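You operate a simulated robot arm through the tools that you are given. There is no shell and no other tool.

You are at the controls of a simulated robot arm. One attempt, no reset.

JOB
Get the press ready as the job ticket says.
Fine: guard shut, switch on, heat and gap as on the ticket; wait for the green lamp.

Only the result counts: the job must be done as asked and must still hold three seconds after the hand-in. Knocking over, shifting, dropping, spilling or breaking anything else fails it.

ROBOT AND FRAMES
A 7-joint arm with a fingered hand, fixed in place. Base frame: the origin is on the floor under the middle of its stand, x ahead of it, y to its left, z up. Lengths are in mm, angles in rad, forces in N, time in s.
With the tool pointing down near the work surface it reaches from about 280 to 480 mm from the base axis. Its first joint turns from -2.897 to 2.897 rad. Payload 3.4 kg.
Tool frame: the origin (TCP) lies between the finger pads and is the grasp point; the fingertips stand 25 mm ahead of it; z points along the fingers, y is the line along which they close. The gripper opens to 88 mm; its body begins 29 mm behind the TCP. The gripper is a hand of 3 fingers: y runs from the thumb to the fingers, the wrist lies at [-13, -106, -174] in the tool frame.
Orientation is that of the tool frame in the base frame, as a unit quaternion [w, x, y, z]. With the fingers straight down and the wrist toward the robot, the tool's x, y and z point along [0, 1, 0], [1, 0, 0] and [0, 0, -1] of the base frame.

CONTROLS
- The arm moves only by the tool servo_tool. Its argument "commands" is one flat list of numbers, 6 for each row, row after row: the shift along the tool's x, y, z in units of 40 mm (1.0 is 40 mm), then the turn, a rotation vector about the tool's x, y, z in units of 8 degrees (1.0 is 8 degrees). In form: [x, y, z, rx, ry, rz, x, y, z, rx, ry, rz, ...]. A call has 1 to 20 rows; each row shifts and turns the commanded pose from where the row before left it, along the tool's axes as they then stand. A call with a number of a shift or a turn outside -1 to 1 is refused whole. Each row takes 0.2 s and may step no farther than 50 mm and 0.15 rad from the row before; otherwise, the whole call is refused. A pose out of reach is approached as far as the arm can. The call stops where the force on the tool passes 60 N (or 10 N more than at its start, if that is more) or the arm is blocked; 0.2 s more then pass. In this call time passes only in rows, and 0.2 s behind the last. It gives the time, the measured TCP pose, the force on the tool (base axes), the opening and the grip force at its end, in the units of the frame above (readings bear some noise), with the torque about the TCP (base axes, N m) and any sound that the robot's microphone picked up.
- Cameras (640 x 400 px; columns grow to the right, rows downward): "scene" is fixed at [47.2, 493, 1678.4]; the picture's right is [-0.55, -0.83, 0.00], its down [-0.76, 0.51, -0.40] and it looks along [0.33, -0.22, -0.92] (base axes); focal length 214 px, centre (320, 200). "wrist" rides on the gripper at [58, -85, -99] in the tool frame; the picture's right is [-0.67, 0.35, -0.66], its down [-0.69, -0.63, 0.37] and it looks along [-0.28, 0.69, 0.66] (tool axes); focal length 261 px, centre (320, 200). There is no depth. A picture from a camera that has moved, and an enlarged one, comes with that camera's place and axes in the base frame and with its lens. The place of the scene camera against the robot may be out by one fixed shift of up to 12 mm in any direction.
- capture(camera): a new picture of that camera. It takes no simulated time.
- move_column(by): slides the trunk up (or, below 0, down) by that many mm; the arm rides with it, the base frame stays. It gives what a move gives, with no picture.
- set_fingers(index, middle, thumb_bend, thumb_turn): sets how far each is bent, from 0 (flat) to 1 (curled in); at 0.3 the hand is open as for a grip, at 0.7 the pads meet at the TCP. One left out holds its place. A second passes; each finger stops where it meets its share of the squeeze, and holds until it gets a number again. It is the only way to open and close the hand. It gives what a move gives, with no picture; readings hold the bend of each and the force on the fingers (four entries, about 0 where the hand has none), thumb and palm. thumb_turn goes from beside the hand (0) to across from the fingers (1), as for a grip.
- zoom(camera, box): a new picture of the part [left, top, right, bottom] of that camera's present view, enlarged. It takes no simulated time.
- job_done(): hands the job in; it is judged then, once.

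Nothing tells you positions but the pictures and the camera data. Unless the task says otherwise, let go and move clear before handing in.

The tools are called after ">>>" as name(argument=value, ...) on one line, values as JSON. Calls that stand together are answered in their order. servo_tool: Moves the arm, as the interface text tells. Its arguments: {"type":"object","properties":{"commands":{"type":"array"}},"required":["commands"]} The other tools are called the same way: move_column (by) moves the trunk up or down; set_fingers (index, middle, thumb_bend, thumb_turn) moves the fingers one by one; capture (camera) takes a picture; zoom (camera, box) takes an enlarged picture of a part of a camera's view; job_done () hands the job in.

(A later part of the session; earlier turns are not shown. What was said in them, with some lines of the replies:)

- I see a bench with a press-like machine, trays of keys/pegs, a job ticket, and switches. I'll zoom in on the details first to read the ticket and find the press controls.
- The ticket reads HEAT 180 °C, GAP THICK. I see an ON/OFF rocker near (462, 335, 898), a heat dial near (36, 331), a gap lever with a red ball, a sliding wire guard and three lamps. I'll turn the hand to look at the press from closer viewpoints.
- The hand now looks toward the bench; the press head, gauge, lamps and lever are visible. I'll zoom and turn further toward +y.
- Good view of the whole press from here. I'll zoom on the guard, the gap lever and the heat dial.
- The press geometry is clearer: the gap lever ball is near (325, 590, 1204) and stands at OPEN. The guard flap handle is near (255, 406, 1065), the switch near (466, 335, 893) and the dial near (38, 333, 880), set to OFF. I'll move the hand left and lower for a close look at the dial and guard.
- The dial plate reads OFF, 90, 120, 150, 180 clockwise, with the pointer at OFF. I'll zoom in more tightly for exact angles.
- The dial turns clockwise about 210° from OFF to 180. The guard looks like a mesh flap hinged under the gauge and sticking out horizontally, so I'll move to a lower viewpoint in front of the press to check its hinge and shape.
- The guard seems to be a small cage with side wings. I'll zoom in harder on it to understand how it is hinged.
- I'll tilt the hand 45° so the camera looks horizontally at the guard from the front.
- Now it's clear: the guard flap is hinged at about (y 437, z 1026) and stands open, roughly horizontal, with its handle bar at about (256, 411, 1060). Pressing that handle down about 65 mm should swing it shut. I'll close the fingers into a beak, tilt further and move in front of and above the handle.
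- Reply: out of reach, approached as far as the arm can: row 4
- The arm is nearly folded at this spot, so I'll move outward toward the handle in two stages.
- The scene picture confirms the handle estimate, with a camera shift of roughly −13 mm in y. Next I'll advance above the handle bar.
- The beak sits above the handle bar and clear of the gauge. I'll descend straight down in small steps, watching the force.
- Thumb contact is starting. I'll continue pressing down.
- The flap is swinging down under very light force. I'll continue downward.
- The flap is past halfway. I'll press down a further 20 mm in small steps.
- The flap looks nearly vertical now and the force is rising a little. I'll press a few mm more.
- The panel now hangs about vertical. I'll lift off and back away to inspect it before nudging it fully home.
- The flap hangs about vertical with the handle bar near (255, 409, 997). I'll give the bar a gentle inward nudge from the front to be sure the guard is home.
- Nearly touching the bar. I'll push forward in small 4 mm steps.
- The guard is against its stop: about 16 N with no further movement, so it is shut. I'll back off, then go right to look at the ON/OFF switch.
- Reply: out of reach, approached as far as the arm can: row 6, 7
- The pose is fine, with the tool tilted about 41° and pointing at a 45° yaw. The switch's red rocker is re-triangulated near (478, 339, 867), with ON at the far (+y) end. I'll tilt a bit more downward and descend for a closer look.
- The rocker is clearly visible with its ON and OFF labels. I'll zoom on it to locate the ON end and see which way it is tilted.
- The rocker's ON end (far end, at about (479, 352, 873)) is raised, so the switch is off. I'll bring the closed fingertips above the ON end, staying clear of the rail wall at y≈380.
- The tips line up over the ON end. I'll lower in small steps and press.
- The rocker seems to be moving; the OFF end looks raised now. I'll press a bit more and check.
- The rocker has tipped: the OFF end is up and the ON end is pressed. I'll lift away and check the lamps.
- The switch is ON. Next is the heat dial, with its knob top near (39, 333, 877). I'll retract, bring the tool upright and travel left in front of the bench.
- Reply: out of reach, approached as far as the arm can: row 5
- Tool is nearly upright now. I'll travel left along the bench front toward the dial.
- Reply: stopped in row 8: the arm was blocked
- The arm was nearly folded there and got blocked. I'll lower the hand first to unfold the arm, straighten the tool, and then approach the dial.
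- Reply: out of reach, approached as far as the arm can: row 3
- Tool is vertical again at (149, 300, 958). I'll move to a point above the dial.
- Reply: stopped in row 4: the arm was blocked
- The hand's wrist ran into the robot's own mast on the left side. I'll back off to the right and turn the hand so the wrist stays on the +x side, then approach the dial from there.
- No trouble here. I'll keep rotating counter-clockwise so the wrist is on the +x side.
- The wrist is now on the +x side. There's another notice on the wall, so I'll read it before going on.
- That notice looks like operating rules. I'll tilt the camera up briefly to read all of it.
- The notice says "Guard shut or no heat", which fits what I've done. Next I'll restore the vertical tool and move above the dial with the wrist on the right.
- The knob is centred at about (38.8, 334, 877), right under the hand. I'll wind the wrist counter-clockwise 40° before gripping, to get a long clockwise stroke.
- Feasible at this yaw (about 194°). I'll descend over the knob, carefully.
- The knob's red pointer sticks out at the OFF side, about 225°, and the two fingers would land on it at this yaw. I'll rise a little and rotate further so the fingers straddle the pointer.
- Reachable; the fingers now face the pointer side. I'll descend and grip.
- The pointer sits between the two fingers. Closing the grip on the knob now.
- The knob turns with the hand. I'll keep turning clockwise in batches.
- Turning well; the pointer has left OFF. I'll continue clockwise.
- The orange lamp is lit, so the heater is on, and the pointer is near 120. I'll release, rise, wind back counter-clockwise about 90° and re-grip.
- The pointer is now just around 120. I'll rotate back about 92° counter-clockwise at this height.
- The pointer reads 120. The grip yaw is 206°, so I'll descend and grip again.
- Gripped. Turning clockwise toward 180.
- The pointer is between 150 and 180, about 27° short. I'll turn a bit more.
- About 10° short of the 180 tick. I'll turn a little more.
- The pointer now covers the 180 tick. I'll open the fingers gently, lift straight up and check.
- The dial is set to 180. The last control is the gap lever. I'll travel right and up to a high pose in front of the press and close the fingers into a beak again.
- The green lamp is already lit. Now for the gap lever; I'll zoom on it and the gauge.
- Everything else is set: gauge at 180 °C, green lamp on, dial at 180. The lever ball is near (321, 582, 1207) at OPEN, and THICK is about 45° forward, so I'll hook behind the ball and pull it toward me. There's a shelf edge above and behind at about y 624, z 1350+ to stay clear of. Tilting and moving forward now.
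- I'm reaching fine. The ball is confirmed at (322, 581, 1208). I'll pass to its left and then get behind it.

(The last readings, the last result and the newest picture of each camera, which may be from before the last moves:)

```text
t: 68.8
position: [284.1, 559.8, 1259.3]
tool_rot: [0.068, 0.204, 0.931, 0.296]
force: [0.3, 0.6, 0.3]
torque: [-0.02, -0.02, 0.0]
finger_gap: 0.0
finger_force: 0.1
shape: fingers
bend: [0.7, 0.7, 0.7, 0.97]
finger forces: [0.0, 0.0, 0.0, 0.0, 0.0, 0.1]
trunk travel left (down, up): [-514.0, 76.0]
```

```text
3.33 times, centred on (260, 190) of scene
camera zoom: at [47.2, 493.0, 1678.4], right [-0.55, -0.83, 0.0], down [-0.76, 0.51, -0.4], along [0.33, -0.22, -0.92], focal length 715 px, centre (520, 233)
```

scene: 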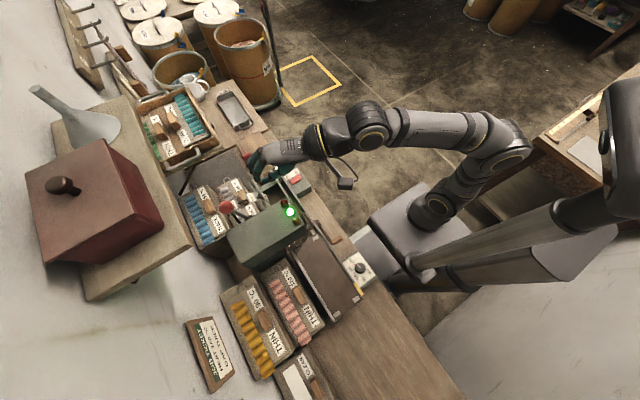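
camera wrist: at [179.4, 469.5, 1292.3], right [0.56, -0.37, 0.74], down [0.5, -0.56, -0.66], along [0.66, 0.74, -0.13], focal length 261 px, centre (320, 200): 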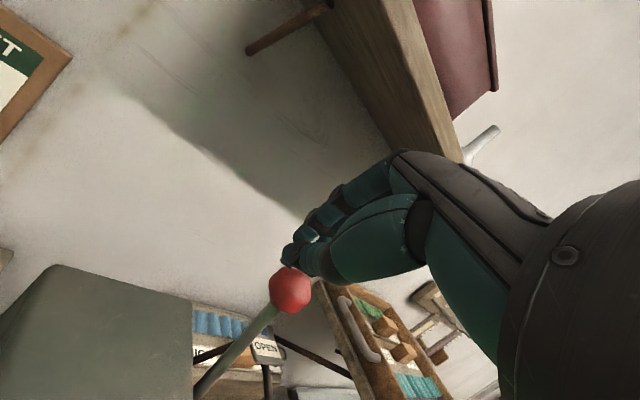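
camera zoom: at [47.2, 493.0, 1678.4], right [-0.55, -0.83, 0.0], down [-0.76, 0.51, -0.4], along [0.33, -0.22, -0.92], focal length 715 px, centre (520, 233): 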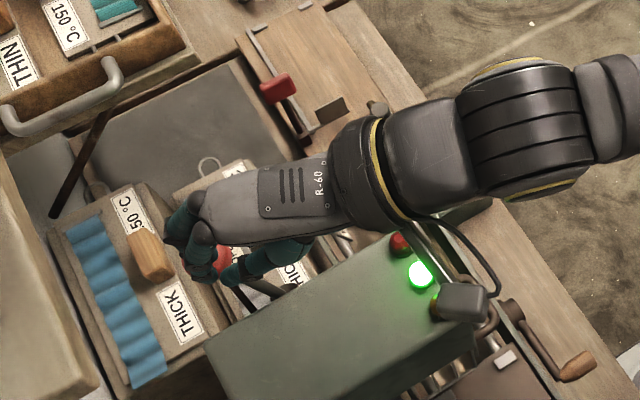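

The ball is just beneath and to the right of the fingertips. I'll move straight +y past it at this height, then drop behind it.

>>> servo_tool(commands=[0.275, 0.51, 0.365, 0, 0, 0, 0.275, 0.51, 0.365, 0, 0, 0])

>>> capture(camera="wrist")

>>> zoom(camera="scene", box=[190, 130, 330, 250])

```text
t: 69.4
position: [286.5, 614.5, 1260.2]
tool_rot: [0.068, 0.202, 0.931, 0.297]
force: [0.9, -0.4, -0.6]
torque: [-0.02, -0.04, -0.02]
finger_gap: 0.1
finger_force: 0.0
shape: fingers
bend: [0.7, 0.7, 0.7, 0.97]
finger forces: [0.1, 0.1, 0.1, 0.0, 0.0, 0.0]
trunk travel left (down, up): [-514.0, 76.0]
```

```text
taken
camera wrist: at [180.5, 524.3, 1292.0], right [0.56, -0.36, 0.74], down [0.5, -0.56, -0.66], along [0.66, 0.74, -0.13], focal length 261 px, centre (320, 200)
```

wrist: 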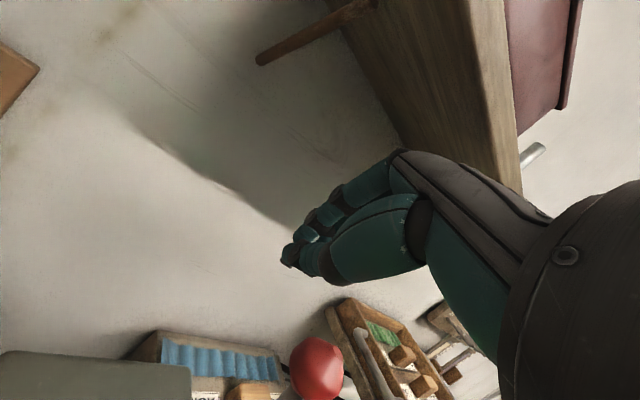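

```text
3.33 times, centred on (260, 190) of scene
camera zoom: at [47.2, 493.0, 1678.4], right [-0.55, -0.83, 0.0], down [-0.76, 0.51, -0.4], along [0.33, -0.22, -0.92], focal length 715 px, centre (520, 233)
```

zoom: 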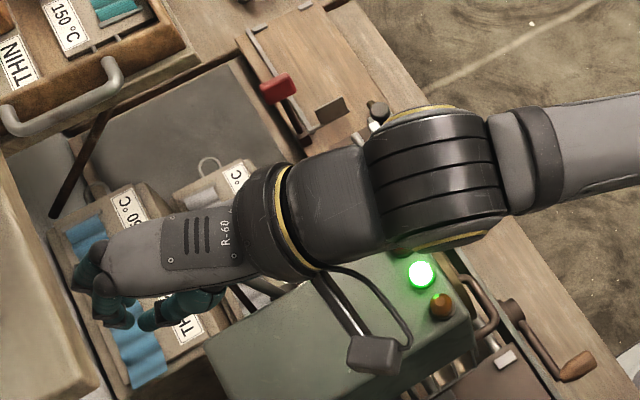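

Behind the ball now, with the shelf safely above. I'll lower and slide right so the fingertips sit behind the ball.

>>> servo_tool(commands=[-0.325, -0.166, 0.589, 0, 0, 0, -0.325, -0.166, 0.589, 0, 0, 0])

>>> capture(camera="wrist")

>>> zoom(camera="scene", box=[190, 130, 330, 250])

```text
t: 70.0
position: [316.9, 618.2, 1214.4]
tool_rot: [0.067, 0.202, 0.931, 0.297]
force: [-0.4, 0.3, -0.4]
torque: [-0.02, -0.03, 0.0]
finger_gap: 0.0
finger_force: 0.0
shape: fingers
bend: [0.7, 0.7, 0.7, 0.97]
finger forces: [0.0, 0.0, 0.0, 0.0, 0.0, 0.1]
trunk travel left (down, up): [-514.0, 76.0]
```

```text
taken
camera wrist: at [211.5, 526.7, 1246.5], right [0.56, -0.36, 0.74], down [0.5, -0.56, -0.66], along [0.66, 0.74, -0.14], focal length 261 px, centre (320, 200)
```

wrist: 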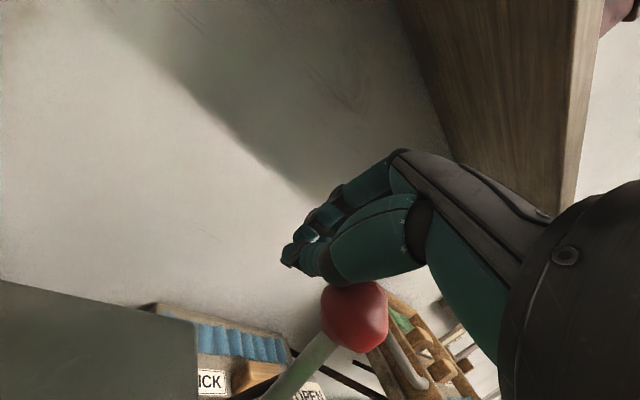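

```text
3.33 times, centred on (260, 190) of scene
camera zoom: at [47.2, 493.0, 1678.4], right [-0.55, -0.83, 0.0], down [-0.76, 0.51, -0.4], along [0.33, -0.22, -0.92], focal length 715 px, centre (520, 233)
```

zoom: 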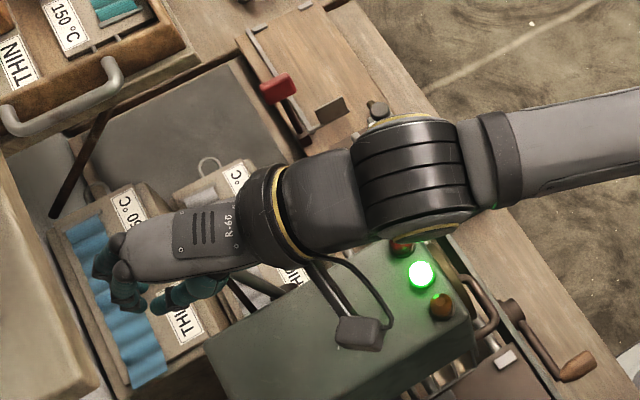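

The fingertips and thumb are directly behind the ball. I'll pull in −y with small steps, watching the force.

>>> servo_tool(commands=[-0.1045, -0.185, -0.131, 0, 0, 0, -0.1045, -0.185, -0.131, 0, 0, 0])

>>> capture(camera="wrist")

```text
t: 70.6
position: [316.7, 598.3, 1214.1]
tool_rot: [0.067, 0.203, 0.931, 0.297]
force: [-2.6, 0.6, 1.7]
torque: [-0.01, 0.03, -0.02]
finger_gap: 0.1
finger_force: 0.5
shape: fingers
bend: [0.7, 0.7, 0.7, 0.97]
finger forces: [0.0, 0.1, 0.1, 0.1, 2.3, 0.1]
trunk travel left (down, up): [-514.0, 76.0]
```

```text
taken
camera wrist: at [210.8, 506.9, 1247.7], right [0.56, -0.37, 0.74], down [0.5, -0.56, -0.66], along [0.66, 0.74, -0.13], focal length 261 px, centre (320, 200)
```

wrist: 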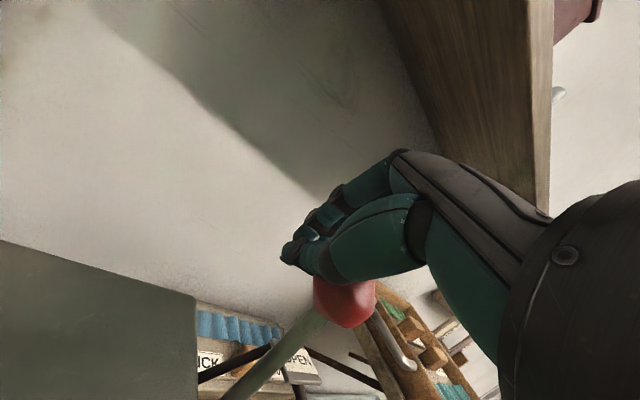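

The ball is moving with light force. Continuing to pull.

>>> servo_tool(commands=[-0.1045, -0.185, -0.131, 0, 0, 0, -0.1045, -0.185, -0.131, 0, 0, 0])

>>> capture(camera="wrist")

```text
t: 71.2
position: [315.8, 576.9, 1215.6]
tool_rot: [0.068, 0.202, 0.931, 0.296]
force: [-2.2, 0.9, 1.3]
torque: [-0.05, 0.05, -0.01]
finger_gap: 0.0
finger_force: 1.2
shape: fingers
bend: [0.7, 0.7, 0.7, 0.97]
finger forces: [0.0, 0.0, 0.1, 0.0, 2.4, 0.0]
trunk travel left (down, up): [-514.0, 76.0]
```

```text
taken
camera wrist: at [210.8, 486.4, 1247.6], right [0.56, -0.36, 0.74], down [0.5, -0.56, -0.66], along [0.66, 0.74, -0.13], focal length 261 px, centre (320, 200)
```

wrist: 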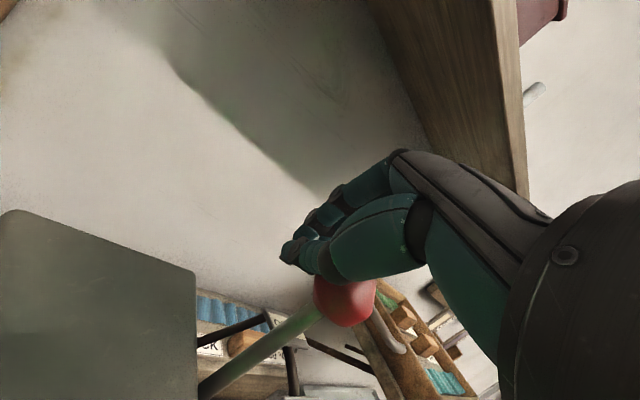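

>>> servo_tool(commands=[-0.1045, -0.185, -0.131, 0, 0, 0, -0.1045, -0.2, -0.11, 0, 0, 0])

>>> capture(camera="wrist")

>>> zoom(camera="scene", box=[200, 160, 300, 240])

```text
t: 71.8
position: [317.6, 557.9, 1213.9]
tool_rot: [0.068, 0.203, 0.93, 0.297]
force: [-2.2, 0.0, 0.8]
torque: [0.0, 0.0, -0.04]
finger_gap: 0.0
finger_force: 0.3
shape: fingers
bend: [0.7, 0.7, 0.7, 0.97]
finger forces: [0.1, 0.0, 0.1, 0.0, 1.5, 0.1]
trunk travel left (down, up): [-514.0, 76.0]
```

```text
taken
camera wrist: at [211.6, 466.7, 1246.6], right [0.56, -0.37, 0.74], down [0.5, -0.56, -0.66], along [0.66, 0.74, -0.13], focal length 261 px, centre (320, 200)
```

wrist: 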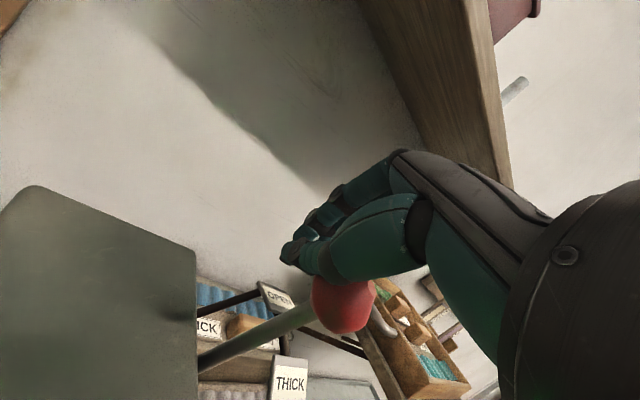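

```text
5.00 times, centred on (250, 200) of scene
camera zoom: at [47.2, 493.0, 1678.4], right [-0.55, -0.83, 0.0], down [-0.76, 0.51, -0.4], along [0.33, -0.22, -0.92], focal length 1072 px, centre (670, 200)
```

zoom: 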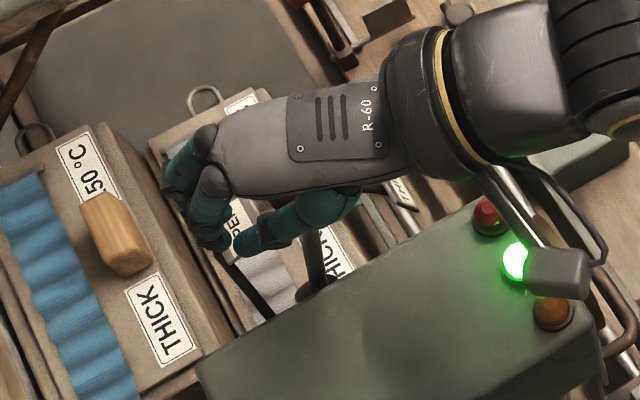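

The lever is about midway to THICK. I'll continue along the arc, now going slightly down.

>>> servo_tool(commands=[-0.114, -0.286, -0.029, 0, 0, 0, -0.114, -0.286, -0.029, 0, 0, 0])

>>> capture(camera="wrist")

>>> zoom(camera="scene", box=[200, 160, 300, 240])

```text
t: 72.4
position: [318.4, 535.3, 1203.9]
tool_rot: [0.067, 0.203, 0.931, 0.296]
force: [0.7, 0.5, -0.5]
torque: [0.0, -0.04, 0.01]
finger_gap: 0.1
finger_force: 0.1
shape: fingers
bend: [0.7, 0.7, 0.7, 0.97]
finger forces: [0.0, 0.0, 0.0, 0.0, 0.0, 0.0]
trunk travel left (down, up): [-514.0, 76.0]
```

```text
taken
camera wrist: at [212.2, 444.6, 1235.4], right [0.56, -0.37, 0.74], down [0.5, -0.56, -0.66], along [0.66, 0.74, -0.13], focal length 261 px, centre (320, 200)
```

wrist: 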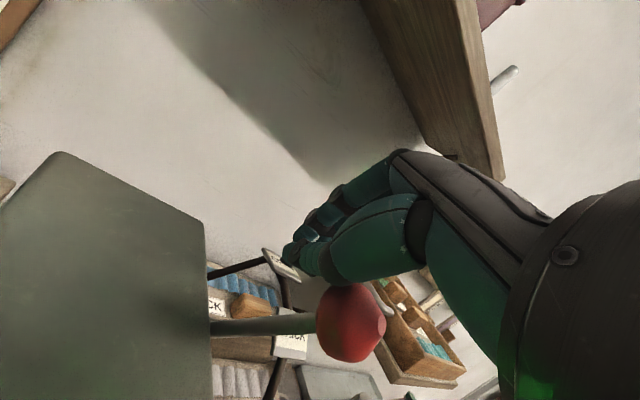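

```text
5.00 times, centred on (250, 200) of scene
camera zoom: at [47.2, 493.0, 1678.4], right [-0.55, -0.83, 0.0], down [-0.76, 0.51, -0.4], along [0.33, -0.22, -0.92], focal length 1072 px, centre (670, 200)
```

zoom: 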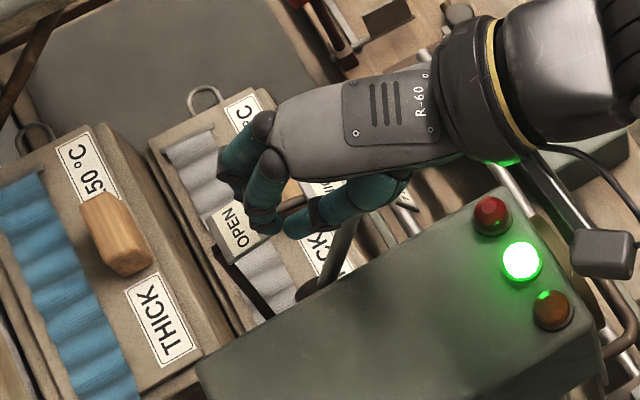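

The lever snapped ahead of the fingers, with no contact force left, and it lines up with THICK. I'll lift straight up, back away over it, and inspect.

>>> servo_tool(commands=[0, 0.35, -0.49, 0, 0, 0, 0, 0.35, -0.49, 0, 0, 0, 0, 0.35, -0.49, 0, 0, 0, 0, 0.29, -0.41, 0, 0, 0])

>>> capture(camera="wrist")

>>> zoom(camera="scene", box=[200, 160, 300, 240])

```text
t: 73.4
position: [318.1, 536.5, 1295.6]
tool_rot: [0.067, 0.203, 0.931, 0.297]
force: [-1.2, -0.2, 0.5]
torque: [0.0, 0.02, -0.03]
finger_gap: 0.0
finger_force: 0.0
shape: fingers
bend: [0.7, 0.7, 0.7, 0.97]
finger forces: [0.1, 0.0, 0.0, 0.0, 0.1, 0.0]
trunk travel left (down, up): [-514.0, 76.0]
```

```text
taken
camera wrist: at [211.7, 445.6, 1328.3], right [0.56, -0.36, 0.74], down [0.5, -0.56, -0.66], along [0.66, 0.74, -0.13], focal length 261 px, centre (320, 200)
```

wrist: 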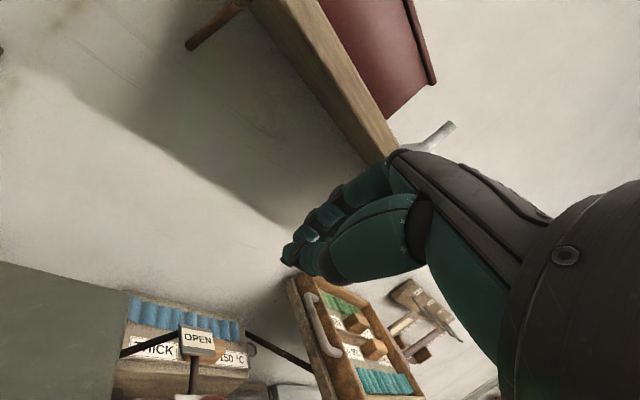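

```text
5.00 times, centred on (250, 200) of scene
camera zoom: at [47.2, 493.0, 1678.4], right [-0.55, -0.83, 0.0], down [-0.76, 0.51, -0.4], along [0.33, -0.22, -0.92], focal length 1072 px, centre (670, 200)
```

zoom: 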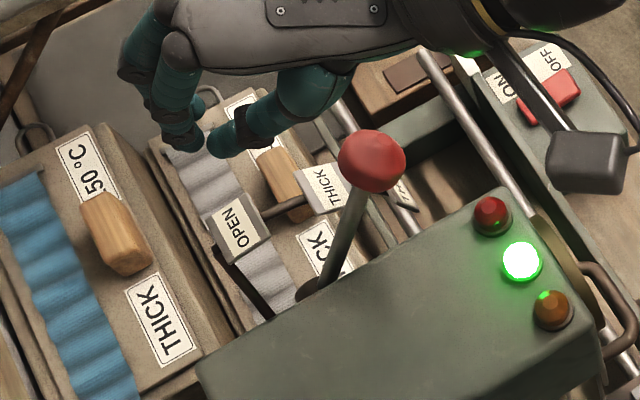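

From above, the lever now stands by the THICK plate. I'll back off to the earlier high viewpoint and verify everything.

>>> servo_tool(commands=[0.04, -0.615, -0.71, 0, 0, 0, 0.04, -0.615, -0.71, 0, 0, 0, -0.28, -0.4, -0.2, 0.73, 0, 0, -0.28, -0.4, -0.2, 0.73, 0, 0, -0.28, -0.4, -0.2, 0.73, 0, 0, -0.28, -0.4, -0.2, 0.73, 0, 0, -0.28, -0.4, -0.2, 0.73, 0, 0, -0.28, -0.4, -0.2, 0.73, 0, 0, 0, -0.7, 0, 0, 0, -0.87, 0, -0.7, 0, 0, 0, -0.87, 0, -0.7, 0, 0, 0, -0.87])

>>> capture(camera="wrist")

>>> capture(camera="scene")

```text
t: 75.8
position: [275.0, 267.9, 1323.5]
tool_rot: [0.003, 0.032, 0.999, 0.001]
force: [-0.3, 0.8, 0.1]
torque: [-0.01, 0.0, 0.0]
finger_gap: 0.0
finger_force: 0.0
shape: fingers
bend: [0.7, 0.7, 0.7, 0.97]
finger forces: [0.0, 0.0, 0.0, 0.0, 0.0, 0.1]
trunk travel left (down, up): [-514.0, 76.0]
```

```text
taken
camera wrist: at [211.1, 186.8, 1423.7], right [0.69, 0.3, 0.66], down [0.65, -0.67, -0.36], along [0.33, 0.68, -0.66], focal length 261 px, centre (320, 200)
```

wrist: 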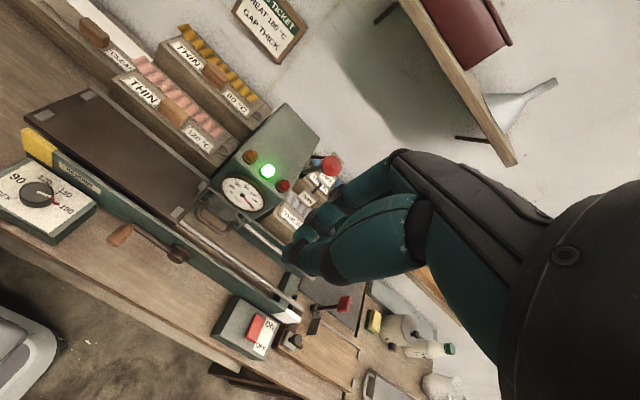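

```text
taken
```

scene: 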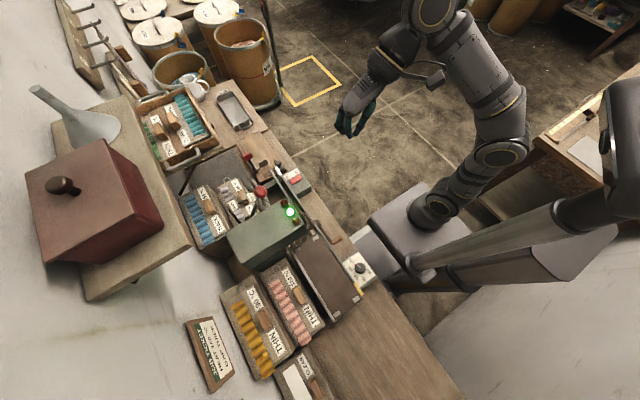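

>>> zoom(camera="wrist", box=[220, 120, 360, 230])

>>> zoom(camera="scene", box=[210, 160, 310, 240])

>>> zoom(camera="scene", box=[220, 170, 280, 220])

>>> zoom(camera="wrist", box=[200, 190, 320, 360])

>>> zoom(camera="wrist", box=[0, 150, 80, 230])

```text
3.64 times, centred on (290, 175) of wrist
camera zoom: at [211.1, 186.8, 1423.7], right [0.69, 0.3, 0.66], down [0.65, -0.67, -0.36], along [0.33, 0.68, -0.66], focal length 948 px, centre (429, 291)
```

zoom: 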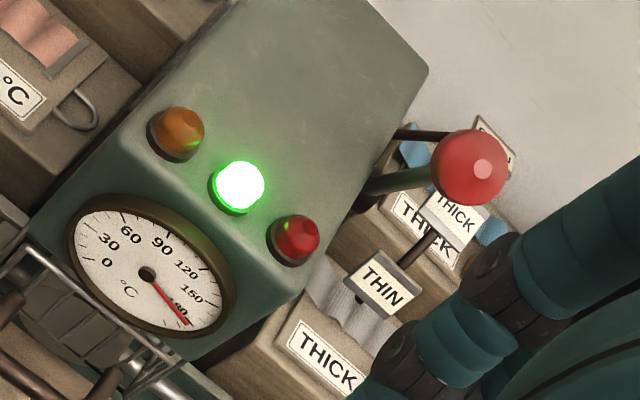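

```text
5.00 times, centred on (260, 200) of scene
camera zoom: at [47.2, 493.0, 1678.4], right [-0.55, -0.83, 0.0], down [-0.76, 0.51, -0.4], along [0.33, -0.22, -0.92], focal length 1072 px, centre (620, 200)
```

zoom: 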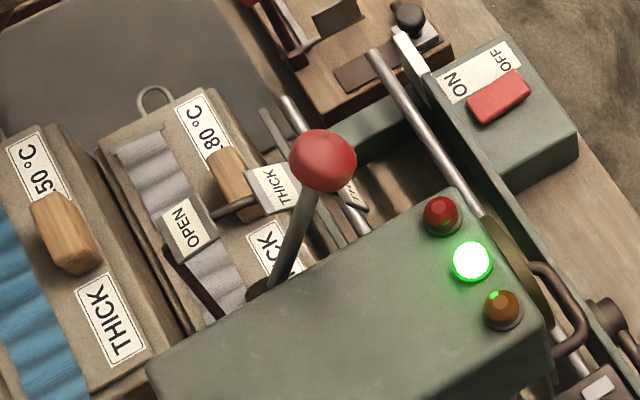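

```text
8.00 times, centred on (250, 195) of scene
camera zoom: at [47.2, 493.0, 1678.4], right [-0.55, -0.83, 0.0], down [-0.76, 0.51, -0.4], along [0.33, -0.22, -0.92], focal length 1716 px, centre (880, 240)
```

zoom: 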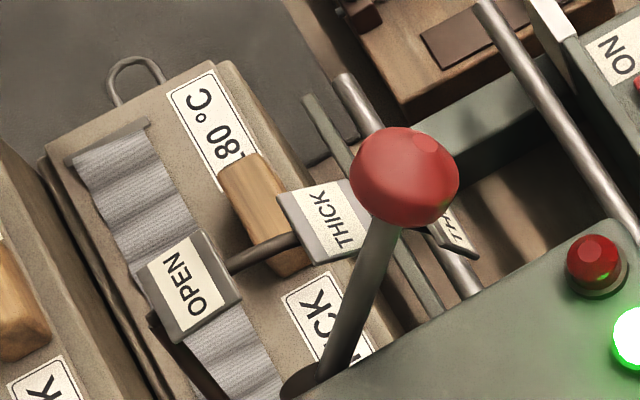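

```text
2.35 times, centred on (260, 275) of wrist
camera zoom: at [211.1, 186.8, 1423.7], right [0.69, 0.3, 0.66], down [0.65, -0.67, -0.36], along [0.33, 0.68, -0.66], focal length 613 px, centre (461, 24)
```

zoom: 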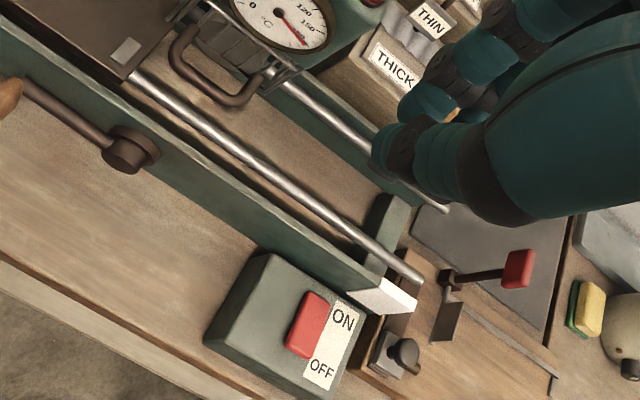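

```text
5.00 times, centred on (40, 190) of wrist
camera zoom: at [211.1, 186.8, 1423.7], right [0.69, 0.3, 0.66], down [0.65, -0.67, -0.36], along [0.33, 0.68, -0.66], focal length 1303 px, centre (1720, 250)
```

zoom: 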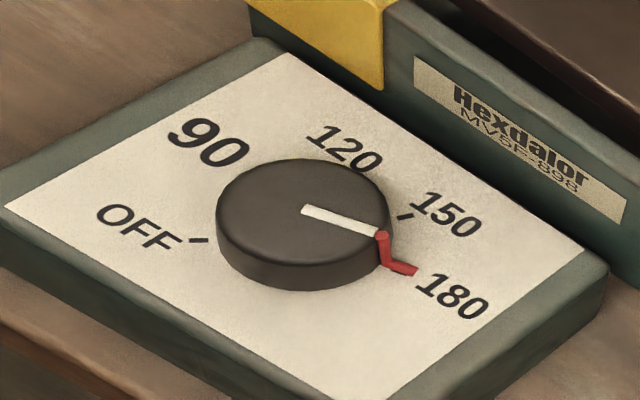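

All controls check out: guard shut, rocker ON, dial at 180, lever at THICK (about 35° forward, matching its plate), gauge near 180 and the green lamp lit. I'll let a couple of seconds pass, clear of the press, to confirm the lamp stays steady.

>>> servo_tool(commands=[0, -0.2, -0.3, 0, 0, 0, 0, 0, 0, 0, 0, 0, 0, 0, 0, 0, 0, 0, 0, 0, 0, 0, 0, 0, 0, 0, 0, 0, 0, 0, 0, 0, 0, 0, 0, 0, 0, 0, 0, 0, 0, 0, 0, 0, 0, 0, 0, 0, 0, 0, 0, 0, 0, 0, 0, 0, 0, 0, 0, 0, 0, 0, 0, 0, 0, 0, 0, 0, 0, 0, 0, 0, 0, 0, 0, 0, 0, 0, 0, 0, 0, 0, 0, 0, 0, 0, 0, 0, 0, 0])

>>> zoom(camera="wrist", box=[180, 110, 340, 260])

>>> zoom(camera="scene", box=[210, 150, 390, 290])

```text
t: 79.0
position: [274.8, 260.4, 1336.5]
tool_rot: [0.003, 0.033, 0.999, 0.002]
force: [-1.0, 0.0, 0.2]
torque: [-0.01, -0.01, -0.03]
finger_gap: 0.1
finger_force: 0.2
shape: fingers
bend: [0.7, 0.7, 0.7, 0.97]
finger forces: [0.0, 0.0, 0.1, 0.0, 0.0, 0.1]
trunk travel left (down, up): [-514.0, 76.0]
```

```text
2.67 times, centred on (260, 185) of wrist
camera zoom: at [210.3, 179.4, 1435.6], right [0.69, 0.3, 0.66], down [0.64, -0.67, -0.36], along [0.34, 0.68, -0.66], focal length 695 px, centre (480, 240)
```

zoom: 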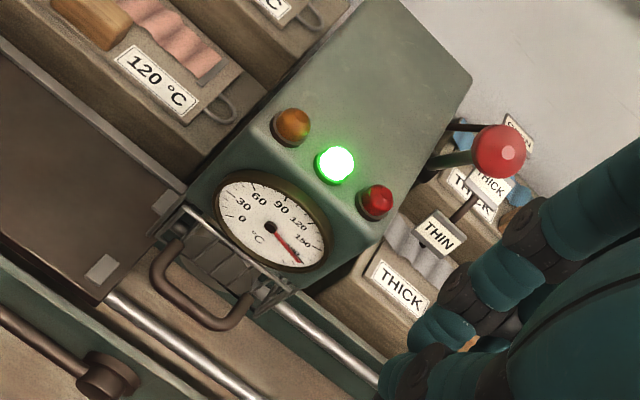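

```text
2.86 times, centred on (300, 220) of scene
camera zoom: at [47.2, 493.0, 1678.4], right [-0.55, -0.83, 0.0], down [-0.76, 0.51, -0.4], along [0.33, -0.22, -0.92], focal length 613 px, centre (377, 143)
```

zoom: 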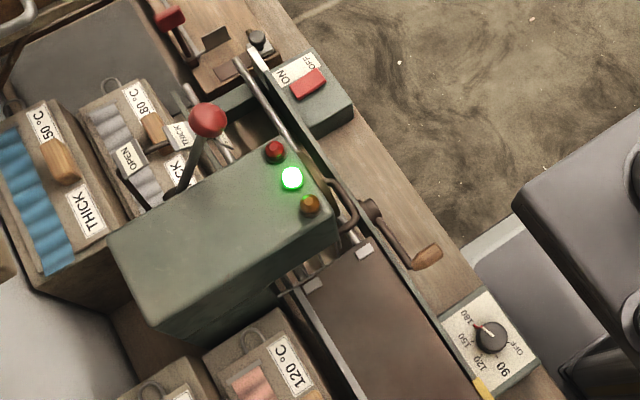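

The press is ready: guard shut, switch ON, dial at 180 °C, gap lever at THICK, and the green lamp has stayed on. The hand is well clear and holding nothing, so I'm handing in.

>>> job_done()

```text
The job is handed in.
```

The press is set up as the job ticket says, and I've handed the job in; I haven't seen the verdict.

- **Guard:** swung shut and pushed home against its stop.
- **Switch:** the rocker is pressed to ON.
- **Heat:** the dial points at 180 °C and the gauge reads about 180.
- **Gap:** the lever is at THICK, lined up with its plate.
- **Green lamp:** it came on before I moved the gap lever and stayed lit through the last check about 13 seconds later.

While I was releasing the dial, one finger lightly touched the rail wall behind it (about 6 N). I saw nothing move, and the arm was well clear of the press at hand-in.
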